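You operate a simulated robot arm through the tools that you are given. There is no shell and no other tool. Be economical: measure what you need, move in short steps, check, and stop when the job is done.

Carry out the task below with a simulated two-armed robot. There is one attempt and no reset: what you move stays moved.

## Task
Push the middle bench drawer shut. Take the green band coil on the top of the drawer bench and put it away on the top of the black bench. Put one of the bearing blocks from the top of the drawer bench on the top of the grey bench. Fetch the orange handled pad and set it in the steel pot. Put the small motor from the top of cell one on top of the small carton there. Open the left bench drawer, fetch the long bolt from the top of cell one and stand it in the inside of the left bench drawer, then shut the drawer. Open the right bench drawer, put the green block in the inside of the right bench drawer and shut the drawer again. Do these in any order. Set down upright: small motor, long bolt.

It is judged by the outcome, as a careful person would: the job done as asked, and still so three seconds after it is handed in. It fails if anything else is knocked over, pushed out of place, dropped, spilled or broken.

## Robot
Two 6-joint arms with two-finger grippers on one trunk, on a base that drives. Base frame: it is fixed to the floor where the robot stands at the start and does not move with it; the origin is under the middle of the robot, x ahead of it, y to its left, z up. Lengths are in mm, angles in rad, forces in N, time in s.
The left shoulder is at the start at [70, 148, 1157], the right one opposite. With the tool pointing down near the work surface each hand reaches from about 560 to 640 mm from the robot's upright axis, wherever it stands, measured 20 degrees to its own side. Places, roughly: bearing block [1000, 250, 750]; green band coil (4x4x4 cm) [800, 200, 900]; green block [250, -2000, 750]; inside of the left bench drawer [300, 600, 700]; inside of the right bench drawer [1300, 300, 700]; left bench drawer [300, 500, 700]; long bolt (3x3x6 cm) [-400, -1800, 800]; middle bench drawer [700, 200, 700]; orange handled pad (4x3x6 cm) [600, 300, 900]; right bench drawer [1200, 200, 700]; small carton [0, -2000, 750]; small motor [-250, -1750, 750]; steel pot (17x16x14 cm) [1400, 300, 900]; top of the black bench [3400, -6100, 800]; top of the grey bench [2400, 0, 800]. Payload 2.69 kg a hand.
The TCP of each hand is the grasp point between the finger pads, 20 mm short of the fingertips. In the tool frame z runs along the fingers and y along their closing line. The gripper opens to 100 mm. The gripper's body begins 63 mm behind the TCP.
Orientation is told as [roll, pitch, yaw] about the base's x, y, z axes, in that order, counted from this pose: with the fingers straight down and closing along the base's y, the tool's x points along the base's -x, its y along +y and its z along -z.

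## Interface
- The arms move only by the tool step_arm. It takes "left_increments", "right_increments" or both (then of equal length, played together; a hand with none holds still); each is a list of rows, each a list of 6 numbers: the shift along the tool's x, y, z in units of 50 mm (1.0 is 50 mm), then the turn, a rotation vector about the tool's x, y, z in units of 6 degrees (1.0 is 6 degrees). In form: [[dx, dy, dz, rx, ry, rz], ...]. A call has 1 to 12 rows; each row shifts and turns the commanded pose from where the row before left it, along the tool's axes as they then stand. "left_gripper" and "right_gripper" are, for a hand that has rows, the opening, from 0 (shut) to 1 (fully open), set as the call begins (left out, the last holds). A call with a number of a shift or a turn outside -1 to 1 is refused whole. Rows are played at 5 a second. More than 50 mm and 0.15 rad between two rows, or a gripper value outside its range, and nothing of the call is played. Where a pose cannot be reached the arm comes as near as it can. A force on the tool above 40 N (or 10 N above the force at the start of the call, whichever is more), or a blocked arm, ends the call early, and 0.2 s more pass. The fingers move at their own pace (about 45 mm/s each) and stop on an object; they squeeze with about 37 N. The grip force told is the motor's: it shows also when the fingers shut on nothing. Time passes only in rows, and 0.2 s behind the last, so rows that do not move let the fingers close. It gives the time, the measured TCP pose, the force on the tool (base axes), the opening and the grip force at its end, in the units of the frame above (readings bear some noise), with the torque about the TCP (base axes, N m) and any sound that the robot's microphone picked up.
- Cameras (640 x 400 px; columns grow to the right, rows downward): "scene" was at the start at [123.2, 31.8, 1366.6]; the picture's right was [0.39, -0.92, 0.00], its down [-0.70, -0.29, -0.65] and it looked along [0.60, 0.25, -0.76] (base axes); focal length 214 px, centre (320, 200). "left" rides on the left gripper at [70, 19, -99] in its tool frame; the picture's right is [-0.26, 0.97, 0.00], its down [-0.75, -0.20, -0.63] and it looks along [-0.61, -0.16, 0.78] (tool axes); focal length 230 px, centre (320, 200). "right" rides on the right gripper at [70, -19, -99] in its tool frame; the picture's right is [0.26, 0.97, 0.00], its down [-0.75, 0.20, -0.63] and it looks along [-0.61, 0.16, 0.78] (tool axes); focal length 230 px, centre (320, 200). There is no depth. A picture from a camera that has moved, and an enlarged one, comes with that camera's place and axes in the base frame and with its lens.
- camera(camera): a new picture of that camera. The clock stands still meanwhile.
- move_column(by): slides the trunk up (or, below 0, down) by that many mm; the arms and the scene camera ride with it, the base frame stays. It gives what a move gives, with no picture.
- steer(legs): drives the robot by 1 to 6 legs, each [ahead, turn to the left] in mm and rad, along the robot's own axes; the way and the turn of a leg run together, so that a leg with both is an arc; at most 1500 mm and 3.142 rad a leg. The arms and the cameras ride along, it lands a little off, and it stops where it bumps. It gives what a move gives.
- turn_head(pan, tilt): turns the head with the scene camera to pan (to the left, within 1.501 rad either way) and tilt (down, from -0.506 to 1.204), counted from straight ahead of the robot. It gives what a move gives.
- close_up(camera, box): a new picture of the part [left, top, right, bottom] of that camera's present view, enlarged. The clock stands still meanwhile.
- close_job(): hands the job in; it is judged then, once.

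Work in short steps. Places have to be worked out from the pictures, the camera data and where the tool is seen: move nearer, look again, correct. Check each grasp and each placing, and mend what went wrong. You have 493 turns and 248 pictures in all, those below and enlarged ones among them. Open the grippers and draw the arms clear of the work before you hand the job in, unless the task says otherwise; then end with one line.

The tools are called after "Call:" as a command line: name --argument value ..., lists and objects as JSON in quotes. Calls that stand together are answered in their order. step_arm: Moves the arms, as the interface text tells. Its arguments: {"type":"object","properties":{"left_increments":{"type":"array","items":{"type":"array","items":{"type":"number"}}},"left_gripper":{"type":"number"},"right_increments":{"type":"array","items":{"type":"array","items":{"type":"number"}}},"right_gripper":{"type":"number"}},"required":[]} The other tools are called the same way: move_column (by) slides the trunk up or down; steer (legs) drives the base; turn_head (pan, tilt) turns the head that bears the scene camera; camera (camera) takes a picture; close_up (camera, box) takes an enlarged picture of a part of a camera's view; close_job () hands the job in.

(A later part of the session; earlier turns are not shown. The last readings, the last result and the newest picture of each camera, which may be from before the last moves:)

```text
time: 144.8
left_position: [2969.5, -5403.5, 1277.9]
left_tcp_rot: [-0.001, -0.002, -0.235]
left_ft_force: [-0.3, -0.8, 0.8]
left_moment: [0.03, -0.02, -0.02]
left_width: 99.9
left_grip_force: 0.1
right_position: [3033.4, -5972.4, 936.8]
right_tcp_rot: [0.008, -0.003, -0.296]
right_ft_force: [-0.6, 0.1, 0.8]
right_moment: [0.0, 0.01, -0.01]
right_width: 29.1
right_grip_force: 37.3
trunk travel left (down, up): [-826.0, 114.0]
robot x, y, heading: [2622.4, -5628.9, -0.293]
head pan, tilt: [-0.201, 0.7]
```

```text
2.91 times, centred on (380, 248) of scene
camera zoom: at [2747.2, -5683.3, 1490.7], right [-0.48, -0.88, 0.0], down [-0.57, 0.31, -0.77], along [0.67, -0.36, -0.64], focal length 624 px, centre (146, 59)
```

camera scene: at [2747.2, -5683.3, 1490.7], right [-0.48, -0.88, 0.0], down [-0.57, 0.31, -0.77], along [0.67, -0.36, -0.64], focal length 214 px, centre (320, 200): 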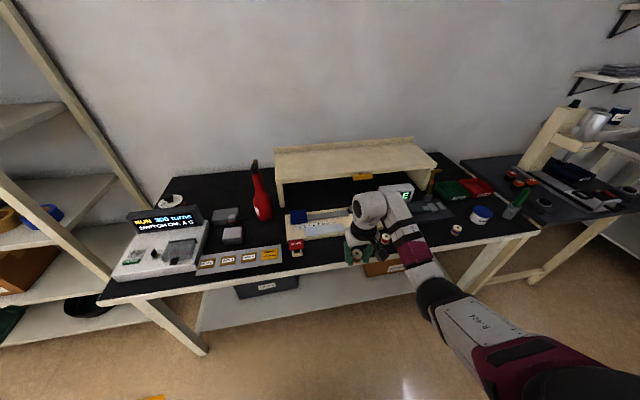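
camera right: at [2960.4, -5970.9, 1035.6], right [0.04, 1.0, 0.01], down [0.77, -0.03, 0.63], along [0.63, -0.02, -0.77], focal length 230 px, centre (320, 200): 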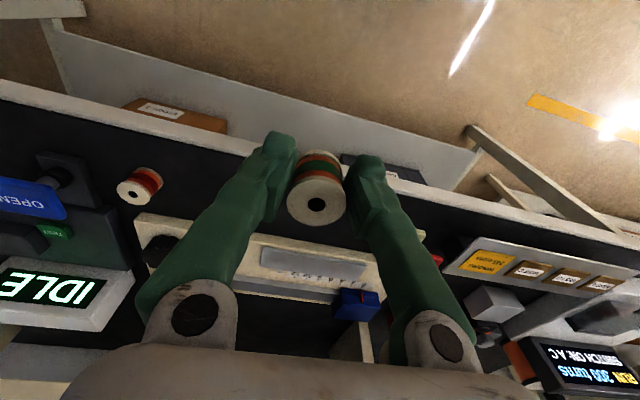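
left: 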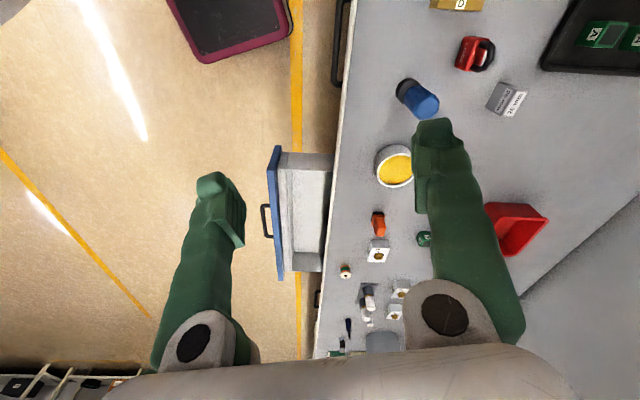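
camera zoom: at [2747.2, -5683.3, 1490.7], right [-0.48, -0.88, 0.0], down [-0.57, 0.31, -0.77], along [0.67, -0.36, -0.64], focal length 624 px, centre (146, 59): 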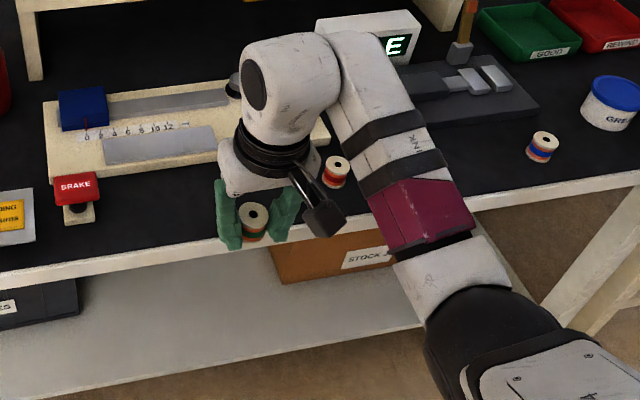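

The black top is at z≈806 with a free strip about 98 mm deep between the brake button and the other spool. I turn slightly left and drive in so the coil comes over [3155, -5968].

Call:
steer --legs '[[0, 0.064], [104, 0]]'

Call:
move_column --by -70

Call:
camera --camera "right"

Call:
close_up --camera "scene" --box '[270, 180, 490, 317]'

```text
time: 146.4
left_position: [3041.0, -5401.5, 1282.0]
left_tcp_rot: [0.0, -0.013, -0.172]
left_ft_force: [-0.1, 0.9, 0.0]
left_moment: [0.0, -0.06, 0.0]
left_width: 100.0
left_grip_force: 0.0
right_position: [3145.3, -5966.4, 941.8]
right_tcp_rot: [0.009, -0.016, -0.233]
right_ft_force: [0.0, -0.2, -0.6]
right_moment: [-0.02, -0.03, 0.02]
right_width: 29.2
right_grip_force: 36.8
trunk travel left (down, up): [-826.0, 114.0]
robot x, y, heading: [2724.2, -5653.8, -0.232]
head pan, tilt: [-0.201, 0.7]
```

```text
time: 147.5
left_position: [3052.8, -5405.4, 1209.4]
left_tcp_rot: [0.0, -0.003, -0.171]
left_ft_force: [-0.1, 0.1, -1.0]
left_moment: [-0.02, -0.01, 0.01]
left_width: 100.1
left_grip_force: 0.1
right_position: [3154.6, -5967.3, 866.1]
right_tcp_rot: [0.009, -0.004, -0.232]
right_ft_force: [-0.4, -1.1, 0.1]
right_moment: [0.0, 0.03, -0.03]
right_width: 29.4
right_grip_force: 37.1
trunk travel left (down, up): [-756.0, 184.0]
robot x, y, heading: [2720.9, -5655.0, -0.234]
head pan, tilt: [-0.201, 0.7]
```

```text
202 pictures are left
camera right: at [3080.9, -5972.2, 966.0], right [-0.03, 1.0, 0.01], down [0.77, 0.02, 0.64], along [0.63, 0.02, -0.77], focal length 230 px, centre (320, 200)
```

right: 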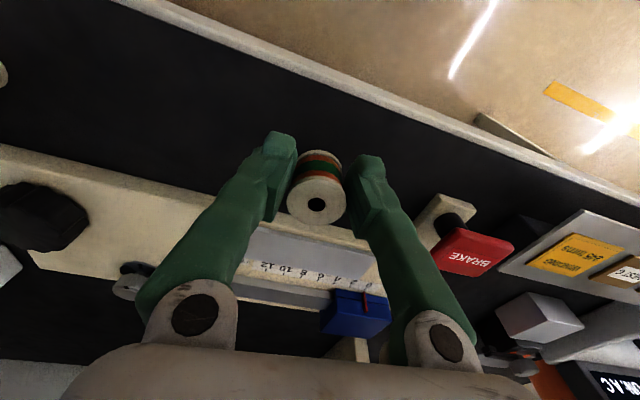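

```text
2.91 times, centred on (380, 248) of scene
camera zoom: at [2851.1, -5699.6, 1420.5], right [-0.42, -0.91, 0.0], down [-0.58, 0.27, -0.76], along [0.69, -0.32, -0.64], focal length 624 px, centre (146, 59)
```

zoom: 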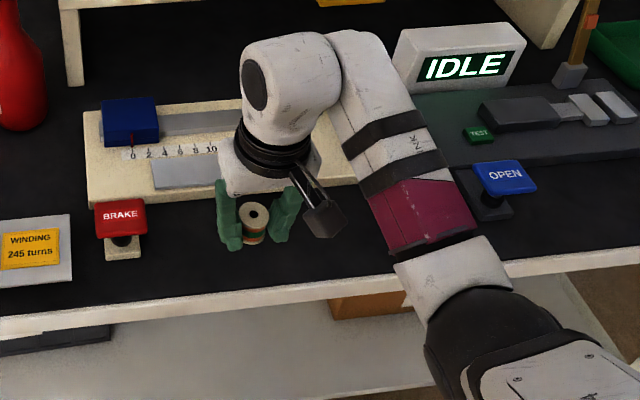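

The spot below is clear. I lower the coil until it touches.

Call:
move_column --by -28

Call:
close_up --camera "right" --box '[200, 80, 440, 230]'

```text
time: 148.2
left_position: [3051.3, -5404.4, 1181.2]
left_tcp_rot: [0.0, -0.003, -0.174]
left_ft_force: [-0.1, -0.4, 0.2]
left_moment: [0.0, 0.01, -0.01]
left_width: 99.9
left_grip_force: 0.0
right_position: [3155.0, -5966.9, 838.7]
right_tcp_rot: [0.009, -0.006, -0.232]
right_ft_force: [-0.2, 0.3, -0.2]
right_moment: [-0.02, 0.03, 0.0]
right_width: 29.4
right_grip_force: 37.4
trunk travel left (down, up): [-728.0, 212.0]
robot x, y, heading: [2727.4, -5649.8, -0.23]
head pan, tilt: [-0.201, 0.7]
```

```text
2.67 times, centred on (320, 155) of right
camera zoom: at [3080.4, -5971.8, 938.3], right [-0.03, 1.0, 0.01], down [0.77, 0.02, 0.64], along [0.64, 0.02, -0.77], focal length 614 px, centre (320, 320)
```

zoom: 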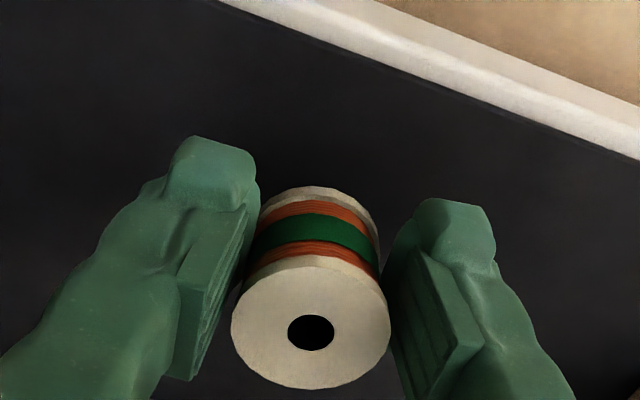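

No contact yet; I lower in small steps watching the force.

Call:
move_column --by -5

Call:
move_column --by -4

```text
time: 148.8
left_position: [3051.6, -5403.7, 1175.6]
left_tcp_rot: [0.001, -0.002, -0.174]
left_ft_force: [-0.1, -0.2, -0.5]
left_moment: [0.02, -0.01, 0.01]
left_width: 100.1
left_grip_force: 0.0
right_position: [3153.5, -5968.8, 833.3]
right_tcp_rot: [0.009, -0.006, -0.231]
right_ft_force: [0.3, 0.7, -0.3]
right_moment: [0.0, 0.02, 0.02]
right_width: 29.1
right_grip_force: 36.9
trunk travel left (down, up): [-723.0, 217.0]
robot x, y, heading: [2723.1, -5654.0, -0.232]
head pan, tilt: [-0.201, 0.7]
```

```text
time: 149.3
left_position: [3052.8, -5402.8, 1170.9]
left_tcp_rot: [-0.001, -0.002, -0.173]
left_ft_force: [0.0, 0.3, -0.7]
left_moment: [-0.01, 0.03, 0.01]
left_width: 100.2
left_grip_force: 0.0
right_position: [3155.5, -5968.8, 829.5]
right_tcp_rot: [0.008, -0.005, -0.231]
right_ft_force: [-0.6, 0.3, -0.3]
right_moment: [-0.01, -0.01, 0.05]
right_width: 29.1
right_grip_force: 36.9
trunk travel left (down, up): [-719.0, 221.0]
robot x, y, heading: [2724.7, -5653.5, -0.232]
head pan, tilt: [-0.201, 0.7]
```

Call:
move_column --by -3

Call:
move_column --by -3

```text
time: 149.8
left_position: [3052.0, -5404.6, 1168.3]
left_tcp_rot: [0.001, -0.003, -0.172]
left_ft_force: [-0.6, 0.2, 0.4]
left_moment: [0.0, -0.03, 0.03]
left_width: 100.0
left_grip_force: 0.0
right_position: [3154.8, -5968.8, 826.4]
right_tcp_rot: [0.009, -0.004, -0.232]
right_ft_force: [-0.1, -0.2, -0.4]
right_moment: [0.02, 0.0, 0.01]
right_width: 29.5
right_grip_force: 37.0
trunk travel left (down, up): [-716.0, 224.0]
robot x, y, heading: [2722.3, -5655.7, -0.232]
head pan, tilt: [-0.201, 0.7]
```

```text
time: 150.3
left_position: [3051.3, -5403.9, 1165.9]
left_tcp_rot: [0.002, -0.005, -0.172]
left_ft_force: [0.3, -0.3, -0.1]
left_moment: [0.03, -0.01, -0.04]
left_width: 100.3
left_grip_force: 0.1
right_position: [3154.4, -5967.2, 826.4]
right_tcp_rot: [0.008, -0.01, -0.231]
right_ft_force: [1.7, -2.5, 13.5]
right_moment: [-0.19, -0.01, -0.03]
right_width: 29.2
right_grip_force: 36.9
trunk travel left (down, up): [-713.0, 227.0]
robot x, y, heading: [2727.3, -5653.4, -0.234]
head pan, tilt: [-0.201, 0.7]
```

Contact is felt (13 N). I open the fingers gently and raise.

Call:
step_arm --right_increments '[[0, 0, 0, 0, 0, 0], [0, 0, 0, 0, 0, 0], [0, 0, 0, 0, 0, 0], [0, 0, 0, 0, 0, 0]]' --right_gripper 0.75

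Call:
move_column --by 110

Call:
camera --camera "right"

```text
time: 151.3
left_position: [3051.6, -5405.0, 1166.6]
left_tcp_rot: [0.0, -0.002, -0.173]
left_ft_force: [-0.2, -0.7, -0.7]
left_moment: [0.02, 0.01, 0.0]
left_width: 100.0
left_grip_force: 0.1
right_position: [3153.9, -5968.9, 824.0]
right_tcp_rot: [0.009, -0.006, -0.229]
right_ft_force: [-0.3, 0.5, -0.4]
right_moment: [-0.02, -0.01, -0.04]
right_width: 75.0
right_grip_force: 0.1
trunk travel left (down, up): [-713.0, 227.0]
robot x, y, heading: [2722.6, -5654.5, -0.235]
head pan, tilt: [-0.201, 0.7]
```

```text
time: 152.8
left_position: [3052.9, -5404.0, 1275.4]
left_tcp_rot: [-0.001, -0.002, -0.173]
left_ft_force: [0.1, 0.2, -0.8]
left_moment: [0.01, 0.03, 0.02]
left_width: 100.2
left_grip_force: 0.2
right_position: [3153.6, -5967.6, 934.7]
right_tcp_rot: [0.009, -0.006, -0.233]
right_ft_force: [0.4, -0.5, -0.4]
right_moment: [0.0, -0.03, -0.01]
right_width: 75.1
right_grip_force: 0.0
trunk travel left (down, up): [-823.0, 117.0]
robot x, y, heading: [2728.3, -5655.6, -0.23]
head pan, tilt: [-0.201, 0.7]
```

```text
199 pictures are left
camera right: at [3080.9, -5971.8, 1033.1], right [-0.03, 1.0, 0.01], down [0.77, 0.02, 0.63], along [0.63, 0.02, -0.77], focal length 230 px, centre (320, 200)
```

right: 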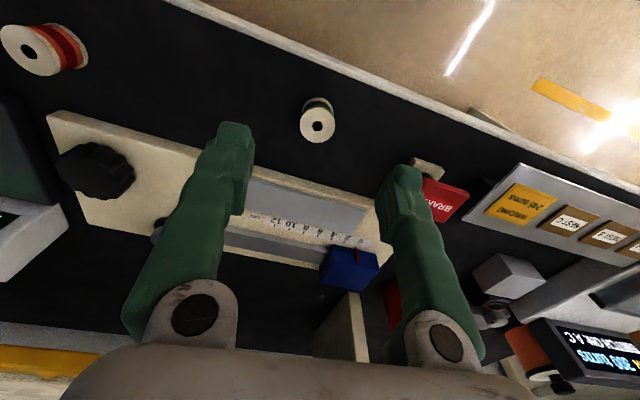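

The green-band coil stands upright on the black bench. Now I back off and drive to a spot in front of cell one, facing it.

Call:
steer --legs '[[-250, 0], [0, 1.652], [1298, 0], [0, 0.8], [1500, 0], [1500, 0]]'

Call:
steer --legs '[[940, 0], [0, 2.185]]'

Call:
turn_head --pan 0 --tilt 0.55

Call:
camera --camera "scene"

```text
time: 180.8
left_position: [468.9, -1919.4, 1275.4]
left_tcp_rot: [0.0, -0.003, 2.276]
left_ft_force: [0.3, 0.4, 0.5]
left_moment: [-0.01, 0.0, 0.01]
left_width: 99.8
left_grip_force: 0.1
right_position: [750.4, -1419.9, 934.0]
right_tcp_rot: [0.009, -0.002, 2.217]
right_ft_force: [0.5, -0.3, -0.6]
right_moment: [-0.01, -0.01, -0.05]
right_width: 75.2
right_grip_force: 0.0
trunk travel left (down, up): [-823.0, 117.0]
robot x, y, heading: [879.2, -1940.5, 2.214]
head pan, tilt: [-0.201, 0.7]
```

```text
time: 190.8
left_position: [537.9, -1542.3, 1275.9]
left_tcp_rot: [0.0, -0.003, -1.835]
left_ft_force: [0.2, -0.4, -1.0]
left_moment: [-0.03, -0.02, -0.02]
left_width: 100.0
left_grip_force: 0.1
right_position: [-33.8, -1590.4, 933.8]
right_tcp_rot: [0.009, -0.004, -1.895]
right_ft_force: [-0.5, 0.3, -0.3]
right_moment: [-0.05, 0.04, -0.05]
right_width: 74.8
right_grip_force: 0.1
trunk travel left (down, up): [-823.0, 117.0]
robot x, y, heading: [319.5, -1190.8, -1.895]
head pan, tilt: [-0.201, 0.7]
```

```text
time: 191.6
left_position: [538.0, -1542.1, 1275.4]
left_tcp_rot: [0.0, -0.003, -1.837]
left_ft_force: [0.1, 0.2, 0.2]
left_moment: [0.01, -0.01, 0.02]
left_width: 100.1
left_grip_force: 0.0
right_position: [-32.3, -1591.9, 933.9]
right_tcp_rot: [0.008, -0.005, -1.895]
right_ft_force: [-0.1, 0.6, 0.6]
right_moment: [-0.01, 0.0, -0.02]
right_width: 74.8
right_grip_force: 0.2
trunk travel left (down, up): [-823.0, 117.0]
robot x, y, heading: [319.7, -1194.4, -1.895]
head pan, tilt: [0.0, 0.55]
```

```text
198 pictures are left
camera scene: at [276.9, -1323.0, 1500.7], right [-0.95, 0.32, 0.0], down [0.17, 0.5, -0.85], along [-0.27, -0.81, -0.52], focal length 214 px, centre (320, 200)
```

scene: 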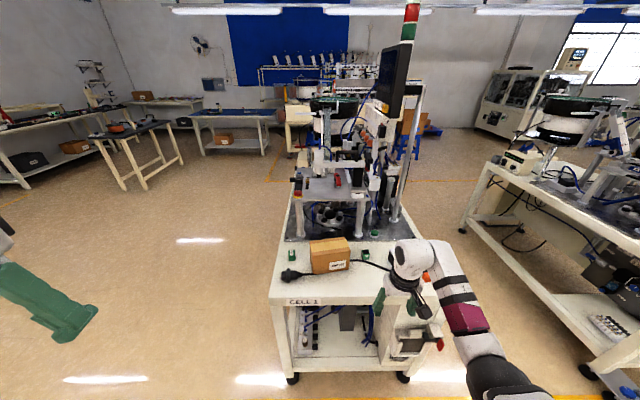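

Cell one's front end is right ahead. I enlarge it and take the wrist view.

Call:
close_up --camera "scene" --box '[260, 210, 450, 329]'

Call:
camera --camera "right"

```text
3.36 times, centred on (355, 270) of scene
camera zoom: at [276.9, -1323.0, 1500.7], right [-0.95, 0.32, 0.0], down [0.17, 0.5, -0.85], along [-0.27, -0.81, -0.52], focal length 721 px, centre (202, -34)
```

zoom: 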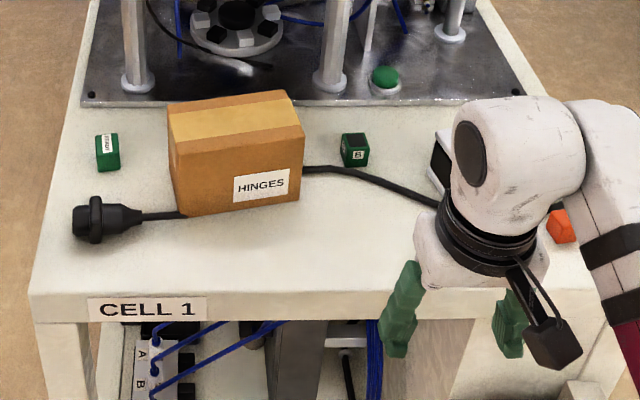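

```text
196 pictures are left
camera right: at [-29.8, -1519.7, 1033.2], right [1.0, -0.06, 0.01], down [-0.05, -0.77, 0.64], along [-0.04, -0.63, -0.77], focal length 230 px, centre (320, 200)
```

right: 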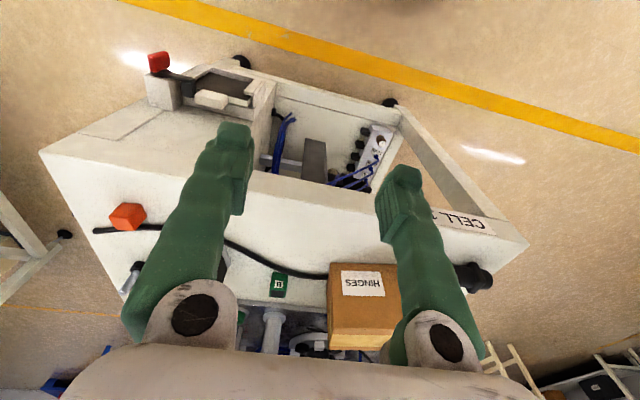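

Call:
close_up --camera "scene" --box '[280, 240, 390, 309]'

Call:
close_up --camera "right" --box '[40, 180, 340, 367]'

```text
5.80 times, centred on (335, 274) of scene
camera zoom: at [276.9, -1323.0, 1500.7], right [-0.95, 0.32, 0.0], down [0.17, 0.5, -0.85], along [-0.27, -0.81, -0.52], focal length 1243 px, centre (233, -232)
```

zoom: 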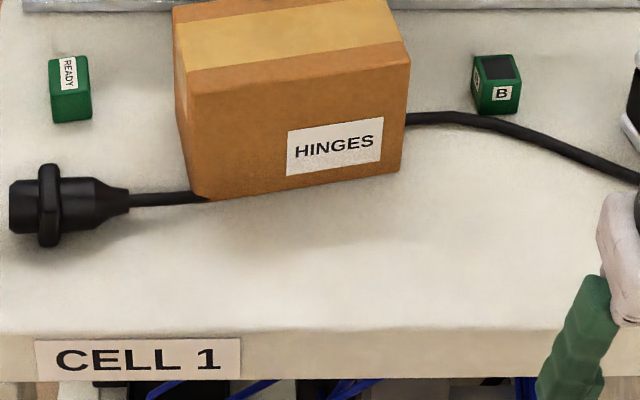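

```text
2.13 times, centred on (190, 274) of right
camera zoom: at [-29.8, -1519.7, 1033.2], right [1.0, -0.06, 0.01], down [-0.05, -0.77, 0.64], along [-0.04, -0.63, -0.77], focal length 491 px, centre (597, 43)
```

zoom: 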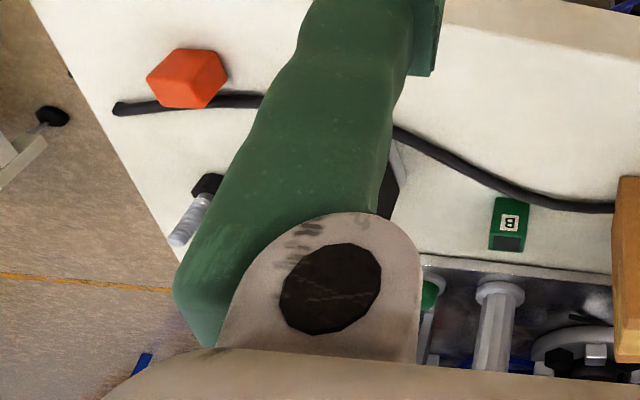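

The "READY" green block matches the stated place; the bolt stands on its hex head at the far right. I turn right to swing the hand out of the view of the motor.

Call:
steer --legs '[[0, -0.6]]'

Call:
turn_head --pan 0.45 --tilt 0.6

Call:
camera --camera "scene"

```text
time: 193.6
left_position: [303.6, -1603.0, 1276.5]
left_tcp_rot: [0.0, -0.002, -2.432]
left_ft_force: [0.3, -0.7, -0.3]
left_moment: [-0.01, -0.02, 0.01]
left_width: 99.9
left_grip_force: 0.1
right_position: [-197.3, -1324.3, 933.9]
right_tcp_rot: [0.01, -0.006, -2.492]
right_ft_force: [-0.2, 0.2, -0.4]
right_moment: [-0.01, -0.02, -0.01]
right_width: 75.3
right_grip_force: 0.0
trunk travel left (down, up): [-823.0, 117.0]
robot x, y, heading: [320.6, -1190.6, -2.493]
head pan, tilt: [0.0, 0.55]
```

```text
time: 194.5
left_position: [302.9, -1603.1, 1275.9]
left_tcp_rot: [0.001, -0.004, -2.433]
left_ft_force: [0.2, 0.2, -0.2]
left_moment: [-0.02, 0.01, 0.0]
left_width: 99.9
left_grip_force: 0.1
right_position: [-198.4, -1323.5, 934.0]
right_tcp_rot: [0.008, -0.004, -2.492]
right_ft_force: [0.3, 0.4, 0.4]
right_moment: [-0.03, 0.01, -0.03]
right_width: 75.0
right_grip_force: 0.0
trunk travel left (down, up): [-823.0, 117.0]
robot x, y, heading: [320.1, -1190.1, -2.492]
head pan, tilt: [0.45, 0.6]
```

```text
193 pictures are left
camera scene: at [241.2, -1299.3, 1496.2], right [-0.89, 0.45, 0.0], down [0.26, 0.5, -0.83], along [-0.37, -0.74, -0.56], focal length 214 px, centre (320, 200)
```

scene: 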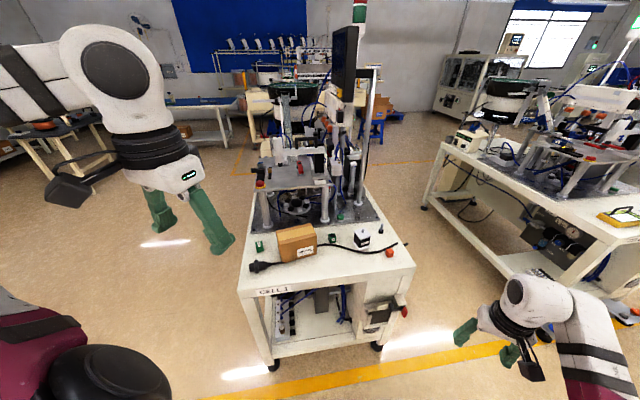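

Call:
close_up --camera "scene" --box '[230, 210, 420, 329]'

Call:
close_up --camera "scene" --box '[270, 215, 410, 302]'

```text
3.36 times, centred on (325, 270) of scene
camera zoom: at [241.2, -1299.3, 1496.2], right [-0.89, 0.45, 0.0], down [0.26, 0.5, -0.83], along [-0.37, -0.74, -0.56], focal length 721 px, centre (303, -34)
```

zoom: 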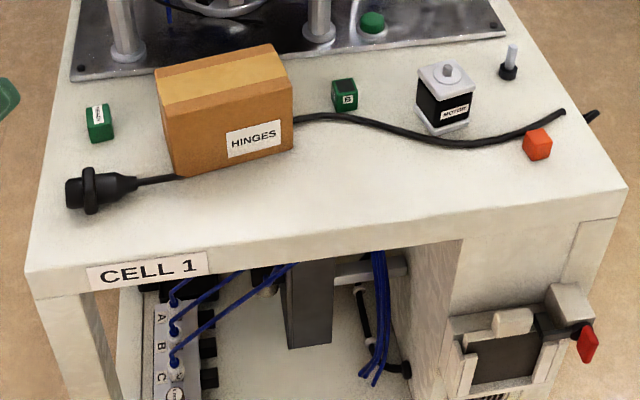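

```text
4.57 times, centred on (340, 258) of scene
camera zoom: at [241.2, -1299.3, 1496.2], right [-0.89, 0.45, 0.0], down [0.26, 0.5, -0.83], along [-0.37, -0.74, -0.56], focal length 980 px, centre (229, -67)
```

zoom: 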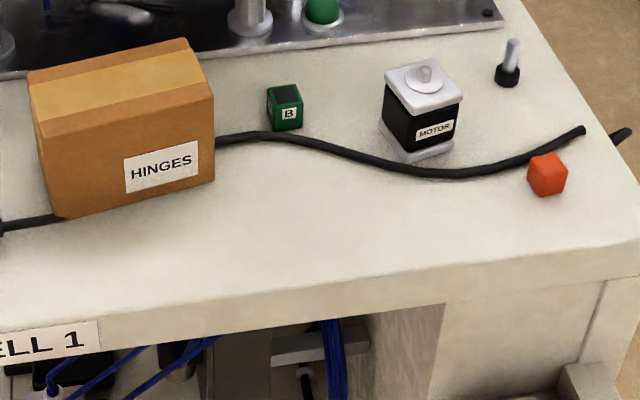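

Motor centre is about [-250, -1855] with its sides along the base axes; carton top centre about [49, -1940, 890]; bolt [-381, -1871]. I drive to face the motor squarely (heading -1.64), stopping 150 mm short.

Call:
steer --legs '[[0, -0.543], [321, 0], [0, 1.395]]'

Call:
step_arm --right_increments '[[0, 0, 0, 0, 0, 0], [0, 0, 0, 0, 0, 0]]' --right_gripper 1

Call:
camera --camera "right"

```text
time: 201.6
left_position: [303.9, -1506.1, 1276.8]
left_tcp_rot: [-0.001, -0.003, -1.569]
left_ft_force: [0.2, 0.5, 0.4]
left_moment: [-0.01, 0.03, 0.01]
left_width: 100.2
left_grip_force: 0.1
right_position: [-233.8, -1705.4, 933.3]
right_tcp_rot: [0.009, -0.006, -1.629]
right_ft_force: [0.3, 0.7, 0.5]
right_moment: [0.03, 0.01, -0.02]
right_width: 75.2
right_grip_force: 0.1
trunk travel left (down, up): [-823.0, 117.0]
robot x, y, heading: [1.1, -1226.5, -1.624]
head pan, tilt: [0.45, 0.6]
```

```text
time: 202.2
left_position: [304.3, -1508.1, 1275.3]
left_tcp_rot: [0.0, -0.003, -1.569]
left_ft_force: [0.5, 0.5, -0.2]
left_moment: [-0.03, 0.0, 0.0]
left_width: 100.1
left_grip_force: 0.1
right_position: [-233.5, -1705.8, 934.1]
right_tcp_rot: [0.009, -0.004, -1.627]
right_ft_force: [-0.1, 0.0, 0.0]
right_moment: [-0.01, -0.01, 0.03]
right_width: 100.0
right_grip_force: 0.1
trunk travel left (down, up): [-823.0, 117.0]
robot x, y, heading: [-0.8, -1226.3, -1.635]
head pan, tilt: [0.45, 0.6]
```

```text
190 pictures are left
camera right: at [-249.6, -1635.1, 1033.2], right [0.98, 0.2, 0.01], down [0.15, -0.76, 0.64], along [0.13, -0.62, -0.77], focal length 230 px, centre (320, 200)
```

right: 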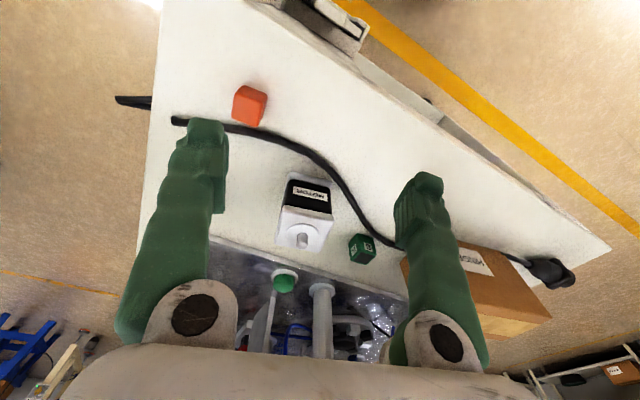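

The motor, seen from nearer, is about [-230, -1850]. I drive the hand over it.

Call:
steer --legs '[[0, 0.029], [138, 0]]'

Call:
camera --camera "right"

Call:
close_up --camera "scene" --box '[220, 200, 420, 325]'

```text
time: 203.9
left_position: [308.4, -1631.9, 1276.4]
left_tcp_rot: [0.001, -0.007, -1.538]
left_ft_force: [0.6, -0.2, -0.2]
left_moment: [0.0, 0.03, 0.0]
left_width: 100.2
left_grip_force: 0.1
right_position: [-222.4, -1846.8, 935.4]
right_tcp_rot: [0.009, -0.007, -1.599]
right_ft_force: [0.1, 0.1, 0.0]
right_moment: [-0.01, -0.02, 0.0]
right_width: 100.1
right_grip_force: 0.1
trunk travel left (down, up): [-823.0, 117.0]
robot x, y, heading: [-3.4, -1364.9, -1.601]
head pan, tilt: [0.45, 0.6]
```

```text
189 pictures are left
camera right: at [-240.9, -1777.2, 1034.4], right [0.97, 0.23, 0.01], down [0.17, -0.75, 0.64], along [0.15, -0.62, -0.77], focal length 230 px, centre (320, 200)
```

right: 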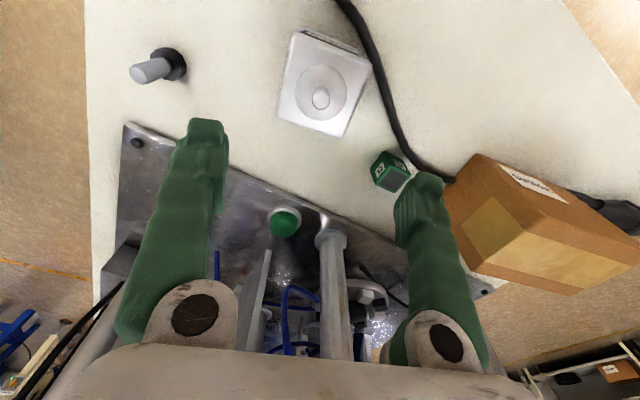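

```text
3.20 times, centred on (320, 262) of scene
camera zoom: at [34.7, -1489.6, 1496.6], right [-0.91, -0.41, 0.0], down [-0.23, 0.51, -0.83], along [0.34, -0.75, -0.56], focal length 686 px, centre (320, 0)
```

zoom: 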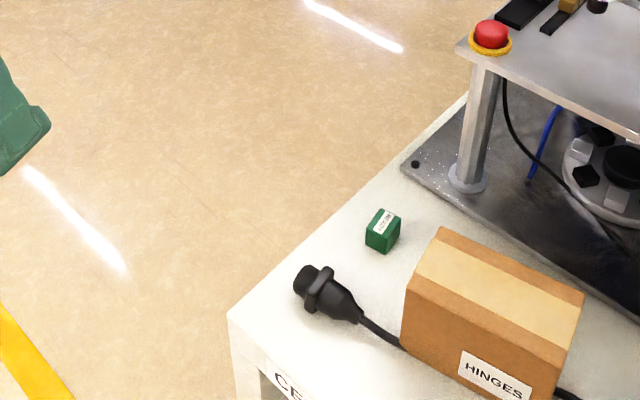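

Refined from two wrist views: motor top centre about [-228, -1820, 858], turned about -5°. I adjust the hand with the arm (27 mm back, small yaw).

Call:
step_arm --right_increments '[[0.27, -0.065, 0, 0, 0, 0.25], [0.27, -0.065, 0, 0, 0, 0.25]]'

Call:
move_column --by -40

Call:
camera --camera "right"

```text
time: 204.5
left_position: [309.3, -1633.7, 1277.8]
left_tcp_rot: [-0.001, -0.003, -1.539]
left_ft_force: [-0.5, 0.5, 0.0]
left_moment: [-0.04, 0.04, -0.02]
left_width: 99.9
left_grip_force: 0.1
right_position: [-231.1, -1825.5, 927.6]
right_tcp_rot: [0.011, -0.007, -1.653]
right_ft_force: [-0.7, 0.0, 0.3]
right_moment: [-0.02, -0.01, 0.01]
right_width: 100.0
right_grip_force: 0.1
right hand out of reach, approached as far as the arm can: row 2
trunk travel left (down, up): [-823.0, 117.0]
robot x, y, heading: [-2.7, -1361.0, -1.6]
head pan, tilt: [0.45, 0.6]
```

```text
time: 205.3
left_position: [308.1, -1636.3, 1236.4]
left_tcp_rot: [0.0, -0.004, -1.54]
left_ft_force: [0.4, -0.3, 0.3]
left_moment: [0.01, 0.01, 0.0]
left_width: 100.0
left_grip_force: 0.1
right_position: [-230.7, -1827.6, 886.3]
right_tcp_rot: [0.01, -0.004, -1.651]
right_ft_force: [0.3, -0.7, 0.0]
right_moment: [0.0, -0.01, 0.0]
right_width: 100.3
right_grip_force: 0.1
trunk travel left (down, up): [-783.0, 157.0]
robot x, y, heading: [-1.5, -1361.9, -1.597]
head pan, tilt: [0.45, 0.6]
```

```text
187 pictures are left
camera right: at [-245.5, -1756.3, 985.8], right [0.98, 0.18, 0.01], down [0.13, -0.76, 0.64], along [0.12, -0.62, -0.77], focal length 230 px, centre (320, 200)
```

right: 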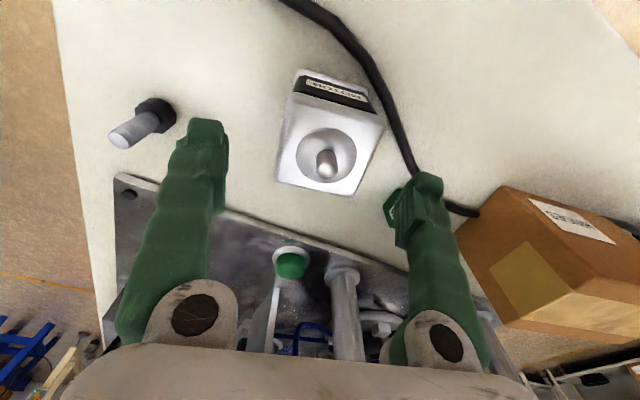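

Nearly centred. I back 8 mm and lower to grip height (TCP ≈ 830), then close.

Call:
steer --legs '[[-8, 0]]'

Call:
move_column --by -56

Call:
camera --camera "right"

```text
time: 206.1
left_position: [308.0, -1630.4, 1234.5]
left_tcp_rot: [0.0, -0.001, -1.539]
left_ft_force: [-0.5, -0.9, 0.3]
left_moment: [0.01, 0.0, -0.02]
left_width: 99.8
left_grip_force: 0.1
right_position: [-231.0, -1820.8, 885.8]
right_tcp_rot: [0.01, -0.004, -1.651]
right_ft_force: [0.1, -0.1, 0.6]
right_moment: [0.01, 0.01, 0.02]
right_width: 100.2
right_grip_force: 0.0
trunk travel left (down, up): [-783.0, 157.0]
robot x, y, heading: [-2.4, -1355.4, -1.597]
head pan, tilt: [0.45, 0.6]
```

```text
time: 207.0
left_position: [308.9, -1625.7, 1180.3]
left_tcp_rot: [0.0, -0.007, -1.54]
left_ft_force: [-0.2, 0.6, 0.2]
left_moment: [-0.03, 0.0, -0.01]
left_width: 99.8
left_grip_force: 0.0
right_position: [-230.0, -1818.0, 831.8]
right_tcp_rot: [0.011, -0.006, -1.651]
right_ft_force: [-0.6, 0.2, -0.8]
right_moment: [-0.01, -0.03, 0.04]
right_width: 100.1
right_grip_force: 0.1
trunk travel left (down, up): [-727.0, 213.0]
robot x, y, heading: [-4.6, -1358.7, -1.599]
head pan, tilt: [0.45, 0.6]
```

```text
186 pictures are left
camera right: at [-245.3, -1747.6, 930.0], right [0.98, 0.18, 0.01], down [0.13, -0.76, 0.64], along [0.12, -0.62, -0.77], focal length 230 px, centre (320, 200)
```

right: 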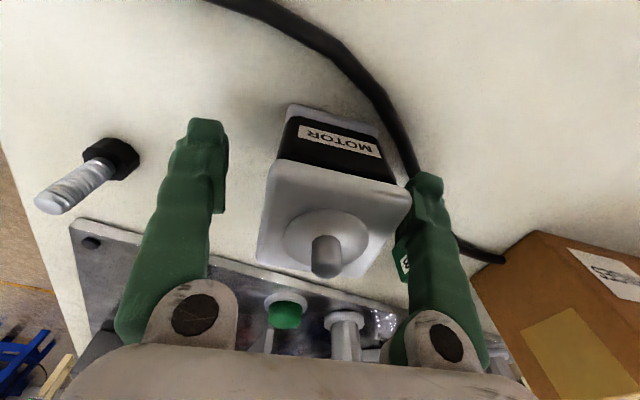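

The motor lies between the fingers. I close and check.

Call:
step_arm --right_increments '[[0, 0, 0, 0, 0, 0], [0, 0, 0, 0, 0, 0], [0, 0, 0, 0, 0, 0], [0, 0, 0, 0, 0, 0], [0, 0, 0, 0, 0, 0]]' --right_gripper 0

Call:
move_column --by 30

Call:
camera --camera "right"

```text
time: 208.2
left_position: [309.3, -1626.3, 1179.5]
left_tcp_rot: [0.001, -0.006, -1.54]
left_ft_force: [-0.3, -0.6, -0.1]
left_moment: [0.02, 0.01, 0.0]
left_width: 100.0
left_grip_force: 0.0
right_position: [-230.0, -1818.8, 831.6]
right_tcp_rot: [0.011, -0.005, -1.652]
right_ft_force: [2.1, 0.8, 0.2]
right_moment: [-0.02, 0.08, 0.02]
right_width: 55.0
right_grip_force: 37.1
trunk travel left (down, up): [-727.0, 213.0]
robot x, y, heading: [-1.7, -1355.5, -1.601]
head pan, tilt: [0.45, 0.6]
```

```text
time: 209.0
left_position: [308.4, -1629.5, 1209.6]
left_tcp_rot: [0.002, -0.004, -1.539]
left_ft_force: [-0.4, 0.3, 0.9]
left_moment: [0.0, -0.01, -0.01]
left_width: 100.0
left_grip_force: 0.0
right_position: [-230.8, -1818.8, 859.2]
right_tcp_rot: [0.01, -0.005, -1.652]
right_ft_force: [-0.2, -0.4, -6.9]
right_moment: [-0.01, 0.01, -0.01]
right_width: 54.8
right_grip_force: 37.3
trunk travel left (down, up): [-757.0, 183.0]
robot x, y, heading: [-4.0, -1356.4, -1.597]
head pan, tilt: [0.45, 0.6]
```

```text
185 pictures are left
camera right: at [-245.7, -1748.7, 959.3], right [0.98, 0.18, 0.01], down [0.13, -0.76, 0.63], along [0.12, -0.62, -0.77], focal length 230 px, centre (320, 200)
```

right: 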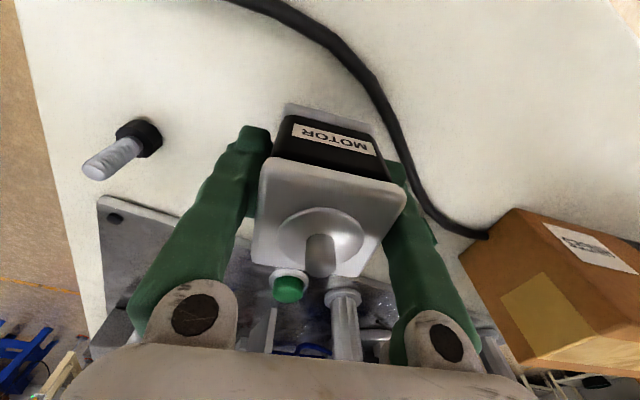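

The motor is held (7 N). I raise it well above the carton height, back off and shift sideways to in front of the carton.

Call:
move_column --by 135

Call:
steer --legs '[[-200, 0], [0, 1.57], [280, 0], [0, -1.57]]'

Call:
turn_head --pan -0.2 --tilt 0.65

Call:
camera --camera "scene"

Call:
camera --camera "right"

```text
time: 210.6
left_position: [308.0, -1627.5, 1344.8]
left_tcp_rot: [0.002, -0.005, -1.54]
left_ft_force: [-0.3, -0.1, 0.1]
left_moment: [0.01, -0.03, -0.01]
left_width: 100.0
left_grip_force: 0.1
right_position: [-231.4, -1820.0, 995.0]
right_tcp_rot: [0.013, -0.003, -1.651]
right_ft_force: [0.0, -0.9, -7.8]
right_moment: [0.0, 0.04, 0.0]
right_width: 55.4
right_grip_force: 37.0
trunk travel left (down, up): [-892.0, 48.0]
robot x, y, heading: [-3.7, -1353.4, -1.599]
head pan, tilt: [0.45, 0.6]
```

```text
time: 221.4
left_position: [589.5, -1441.9, 1345.7]
left_tcp_rot: [-0.001, -0.004, -1.553]
left_ft_force: [0.5, 0.8, 0.0]
left_moment: [0.01, 0.0, 0.01]
left_width: 100.0
left_grip_force: 0.1
right_position: [48.4, -1624.7, 995.3]
right_tcp_rot: [0.01, -0.006, -1.665]
right_ft_force: [0.7, -1.1, -6.9]
right_moment: [0.02, -0.02, 0.04]
right_width: 55.2
right_grip_force: 37.1
trunk travel left (down, up): [-892.0, 48.0]
robot x, y, heading: [281.2, -1165.4, -1.612]
head pan, tilt: [0.45, 0.6]
```

```text
time: 222.5
left_position: [588.5, -1441.0, 1345.8]
left_tcp_rot: [0.0, -0.004, -1.554]
left_ft_force: [0.0, 0.4, 0.3]
left_moment: [-0.01, -0.01, -0.01]
left_width: 99.8
left_grip_force: 0.0
right_position: [46.8, -1625.6, 994.9]
right_tcp_rot: [0.01, -0.002, -1.663]
right_ft_force: [-0.2, 0.8, -7.4]
right_moment: [0.02, -0.01, 0.01]
right_width: 55.1
right_grip_force: 36.2
trunk travel left (down, up): [-892.0, 48.0]
robot x, y, heading: [284.4, -1164.5, -1.613]
head pan, tilt: [-0.201, 0.649]
```

```text
184 pictures are left
camera scene: at [261.2, -1299.0, 1560.8], right [-0.97, 0.24, 0.0], down [0.15, 0.59, -0.8], along [-0.19, -0.77, -0.61], focal length 214 px, centre (320, 200)
```

scene: 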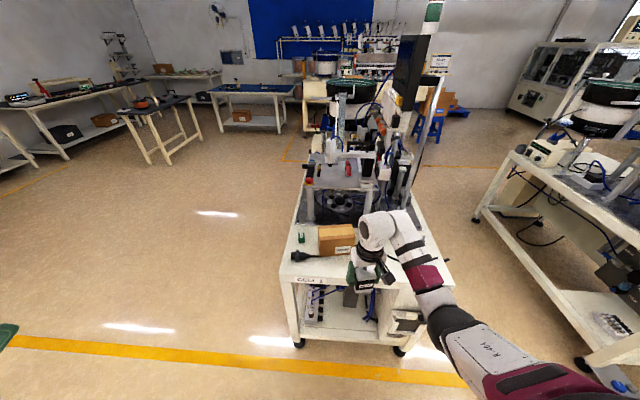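

```text
183 pictures are left
camera right: at [34.2, -1554.4, 1094.3], right [0.99, 0.17, 0.01], down [0.12, -0.76, 0.63], along [0.11, -0.62, -0.77], focal length 230 px, centre (320, 200)
```

right: 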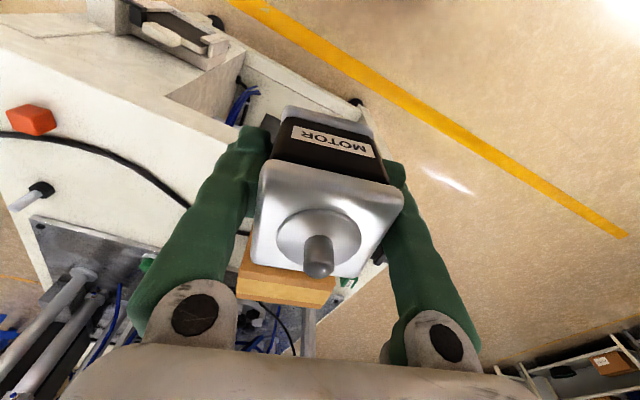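

Call:
close_up --camera "scene" --box '[280, 205, 420, 292]'

Call:
camera --camera "left"

```text
4.57 times, centred on (350, 248) of scene
camera zoom: at [261.2, -1299.0, 1560.8], right [-0.97, 0.24, 0.0], down [0.15, 0.59, -0.8], along [-0.19, -0.77, -0.61], focal length 980 px, centre (183, -22)
```

zoom: 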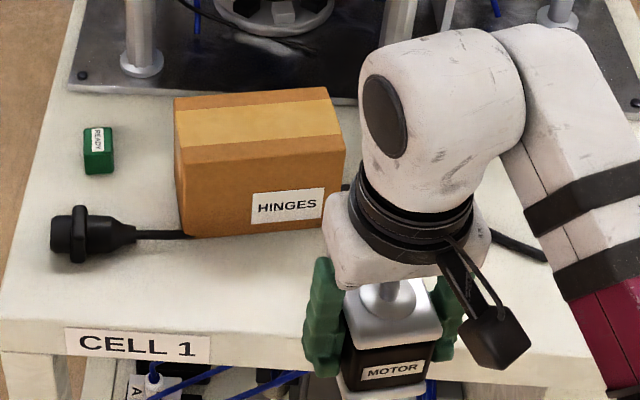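

```text
181 pictures are left
camera left: at [607.6, -1371.0, 1443.7], right [0.97, -0.24, 0.0], down [-0.19, -0.75, 0.63], along [-0.15, -0.61, -0.77], focal length 230 px, centre (320, 200)
```

left: 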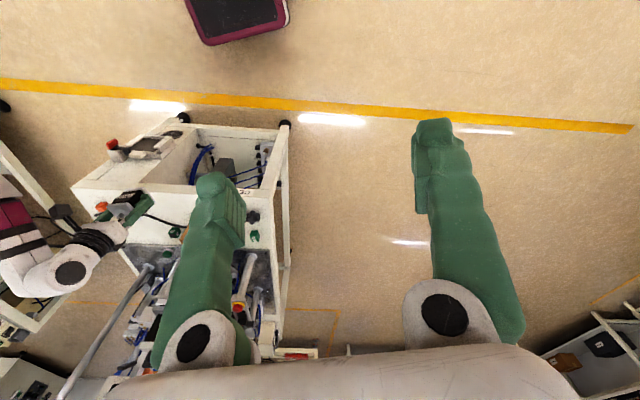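

Carton top centre is about [33, -1926] at z≈883. I drive straight ahead 301 mm to bring the motor over it.

Call:
steer --legs '[[301, 0]]'

Call:
close_up --camera "scene" --box '[260, 190, 440, 302]'

Call:
camera --camera "right"

```text
time: 224.5
left_position: [577.2, -1738.7, 1345.4]
left_tcp_rot: [-0.001, -0.003, -1.551]
left_ft_force: [0.7, 0.1, -0.1]
left_moment: [-0.01, 0.02, -0.01]
left_width: 100.0
left_grip_force: 0.1
right_position: [38.0, -1924.0, 995.7]
right_tcp_rot: [0.011, -0.007, -1.662]
right_ft_force: [-0.1, -0.1, -6.8]
right_moment: [-0.03, 0.0, 0.0]
right_width: 55.2
right_grip_force: 37.3
trunk travel left (down, up): [-892.0, 48.0]
robot x, y, heading: [272.8, -1465.1, -1.609]
head pan, tilt: [-0.201, 0.649]
```

```text
3.56 times, centred on (350, 246) of scene
camera zoom: at [249.1, -1596.2, 1561.1], right [-0.97, 0.24, 0.0], down [0.14, 0.59, -0.8], along [-0.19, -0.77, -0.6], focal length 763 px, centre (213, 36)
```

zoom: 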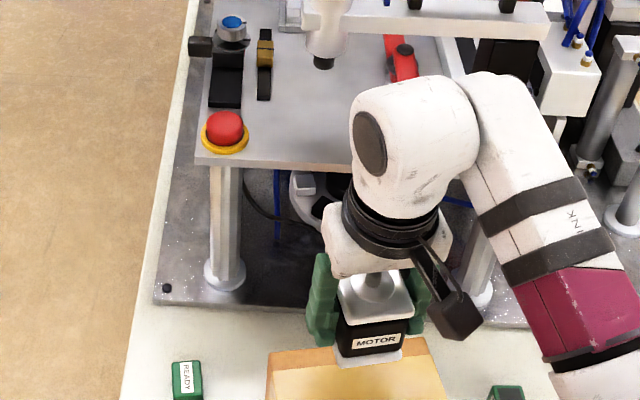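

```text
179 pictures are left
camera right: at [22.5, -1853.0, 1095.3], right [0.99, 0.17, 0.01], down [0.12, -0.76, 0.64], along [0.11, -0.63, -0.77], focal length 230 px, centre (320, 200)
```

right: 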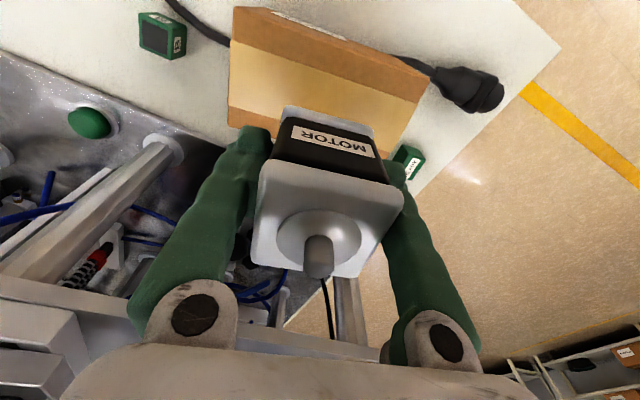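

The motor sits over the carton, about 5 mm too far back. I back 5 mm and lower most of the way.

Call:
steer --legs '[[-6, 0]]'

Call:
move_column --by -42

Call:
camera --camera "right"

Call:
close_up --camera "scene" --box '[300, 230, 420, 305]'

```text
time: 225.2
left_position: [578.6, -1736.3, 1345.5]
left_tcp_rot: [-0.001, -0.003, -1.552]
left_ft_force: [-0.1, -1.0, -0.3]
left_moment: [0.07, -0.01, 0.02]
left_width: 100.2
left_grip_force: 0.1
right_position: [36.5, -1920.9, 994.4]
right_tcp_rot: [0.01, -0.002, -1.663]
right_ft_force: [-0.4, -0.7, -6.9]
right_moment: [0.02, -0.02, 0.01]
right_width: 55.1
right_grip_force: 36.8
trunk travel left (down, up): [-892.0, 48.0]
robot x, y, heading: [272.0, -1460.3, -1.608]
head pan, tilt: [-0.201, 0.649]
```

```text
time: 226.1
left_position: [578.0, -1735.5, 1303.4]
left_tcp_rot: [0.001, -0.004, -1.551]
left_ft_force: [0.0, -0.2, -1.5]
left_moment: [0.02, 0.02, -0.01]
left_width: 100.2
left_grip_force: 0.0
right_position: [37.6, -1920.9, 952.3]
right_tcp_rot: [0.011, -0.003, -1.664]
right_ft_force: [-0.3, -0.1, -7.1]
right_moment: [0.03, -0.02, 0.01]
right_width: 55.2
right_grip_force: 37.6
trunk travel left (down, up): [-850.0, 90.0]
robot x, y, heading: [271.4, -1461.3, -1.614]
head pan, tilt: [-0.201, 0.649]
```

```text
178 pictures are left
camera right: at [22.8, -1849.7, 1051.9], right [0.99, 0.17, 0.01], down [0.12, -0.76, 0.63], along [0.11, -0.62, -0.77], focal length 230 px, centre (320, 200)
```

right: 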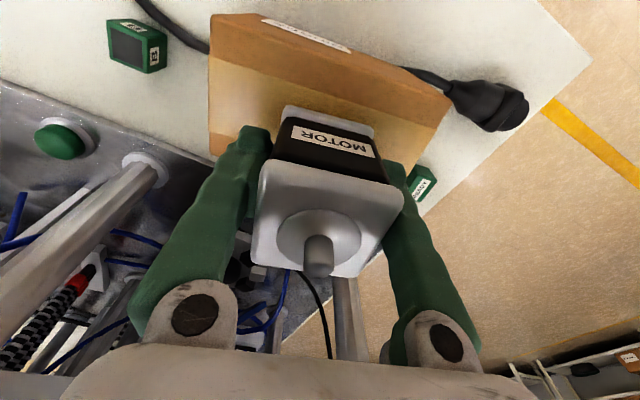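

```text
5.33 times, centred on (360, 268) of scene
camera zoom: at [249.1, -1594.2, 1518.7], right [-0.97, 0.24, 0.0], down [0.14, 0.59, -0.8], along [-0.19, -0.77, -0.61], focal length 1144 px, centre (107, -160)
```

zoom: 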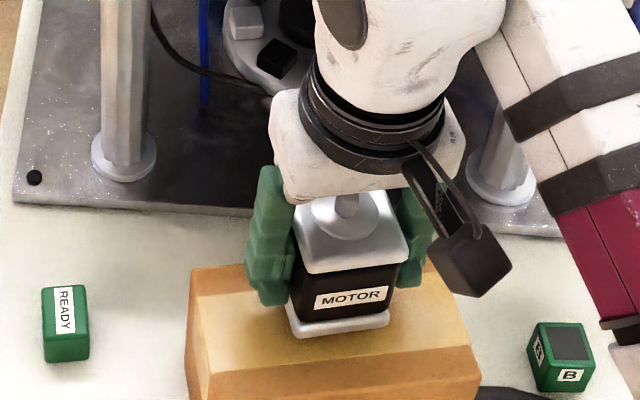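

Centred over the carton top. I lower in small steps until the contact shows.

Call:
move_column --by -8

Call:
move_column --by -4

Call:
move_column --by -3

```text
time: 226.7
left_position: [576.8, -1737.0, 1294.9]
left_tcp_rot: [-0.002, -0.003, -1.552]
left_ft_force: [-0.2, -0.7, 0.1]
left_moment: [0.02, 0.03, -0.02]
left_width: 99.8
left_grip_force: 0.0
right_position: [36.0, -1919.9, 944.5]
right_tcp_rot: [0.012, -0.003, -1.664]
right_ft_force: [-0.4, -0.5, -6.3]
right_moment: [0.03, 0.02, -0.02]
right_width: 54.9
right_grip_force: 37.3
trunk travel left (down, up): [-842.0, 98.0]
robot x, y, heading: [271.8, -1458.8, -1.611]
head pan, tilt: [-0.201, 0.649]
```

```text
time: 227.2
left_position: [578.4, -1734.5, 1291.5]
left_tcp_rot: [-0.001, -0.006, -1.552]
left_ft_force: [-0.2, 0.1, 0.0]
left_moment: [0.01, -0.03, -0.01]
left_width: 99.9
left_grip_force: 0.1
right_position: [36.8, -1919.1, 941.9]
right_tcp_rot: [0.011, -0.003, -1.664]
right_ft_force: [-0.7, 1.4, -3.2]
right_moment: [-0.05, 0.15, -0.06]
right_width: 55.2
right_grip_force: 36.8
trunk travel left (down, up): [-838.0, 102.0]
robot x, y, heading: [271.3, -1458.6, -1.611]
head pan, tilt: [-0.201, 0.649]
```

```text
time: 227.7
left_position: [578.7, -1732.6, 1289.9]
left_tcp_rot: [0.0, -0.007, -1.55]
left_ft_force: [0.0, -0.5, 0.5]
left_moment: [0.02, -0.03, 0.02]
left_width: 100.1
left_grip_force: 0.1
right_position: [37.0, -1919.5, 941.0]
right_tcp_rot: [0.009, -0.01, -1.663]
right_ft_force: [-4.5, -2.1, 21.3]
right_moment: [0.64, 0.61, 0.11]
right_width: 55.2
right_grip_force: 36.5
trunk travel left (down, up): [-835.0, 105.0]
robot x, y, heading: [271.0, -1462.5, -1.61]
head pan, tilt: [-0.201, 0.649]
```

Contact made; I relieve it by 2 mm, open and lift away.

Call:
move_column --by 2

Call:
step_arm --right_increments '[[0, 0, 0, 0, 0, 0], [0, 0, 0, 0, 0, 0], [0, 0, 0, 0, 0, 0], [0, 0, 0, 0, 0, 0]]' --right_gripper 1

Call:
move_column --by 75

Call:
camera --camera "right"

```text
time: 228.2
left_position: [578.3, -1733.4, 1290.2]
left_tcp_rot: [-0.001, -0.006, -1.551]
left_ft_force: [0.4, -0.4, -0.1]
left_moment: [-0.02, 0.01, 0.02]
left_width: 100.2
left_grip_force: 0.0
right_position: [37.6, -1919.8, 942.9]
right_tcp_rot: [0.01, -0.008, -1.663]
right_ft_force: [-4.3, -6.3, 14.6]
right_moment: [-0.1, 0.75, 0.11]
right_width: 55.0
right_grip_force: 36.6
trunk travel left (down, up): [-837.0, 103.0]
robot x, y, heading: [271.2, -1460.2, -1.61]
head pan, tilt: [-0.201, 0.649]
```

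```text
time: 229.2
left_position: [579.2, -1734.2, 1289.9]
left_tcp_rot: [0.0, -0.005, -1.551]
left_ft_force: [-1.3, 0.1, 0.7]
left_moment: [0.03, 0.0, 0.0]
left_width: 99.9
left_grip_force: 0.0
right_position: [37.1, -1918.9, 940.4]
right_tcp_rot: [0.012, -0.003, -1.664]
right_ft_force: [0.6, -0.3, 0.7]
right_moment: [0.02, -0.04, -0.02]
right_width: 100.0
right_grip_force: 0.0
trunk travel left (down, up): [-837.0, 103.0]
robot x, y, heading: [272.7, -1458.1, -1.61]
head pan, tilt: [-0.201, 0.649]
```

```text
time: 230.3
left_position: [578.7, -1734.3, 1364.8]
left_tcp_rot: [0.001, -0.006, -1.552]
left_ft_force: [-0.1, 0.7, -0.2]
left_moment: [-0.01, -0.01, -0.01]
left_width: 100.2
left_grip_force: 0.0
right_position: [37.6, -1919.9, 1015.9]
right_tcp_rot: [0.01, -0.003, -1.662]
right_ft_force: [-0.2, 0.2, -0.3]
right_moment: [0.0, -0.02, 0.01]
right_width: 100.2
right_grip_force: 0.0
trunk travel left (down, up): [-912.0, 28.0]
robot x, y, heading: [272.0, -1458.5, -1.613]
head pan, tilt: [-0.201, 0.649]
```

```text
176 pictures are left
camera right: at [23.3, -1848.5, 1114.6], right [0.99, 0.17, 0.01], down [0.12, -0.76, 0.63], along [0.11, -0.62, -0.77], focal length 230 px, centre (320, 200)
```

right: 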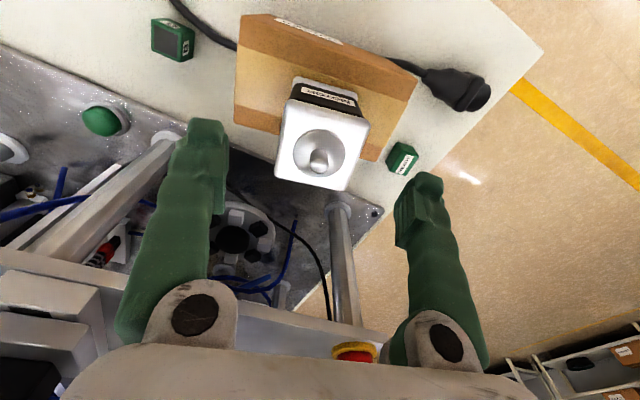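

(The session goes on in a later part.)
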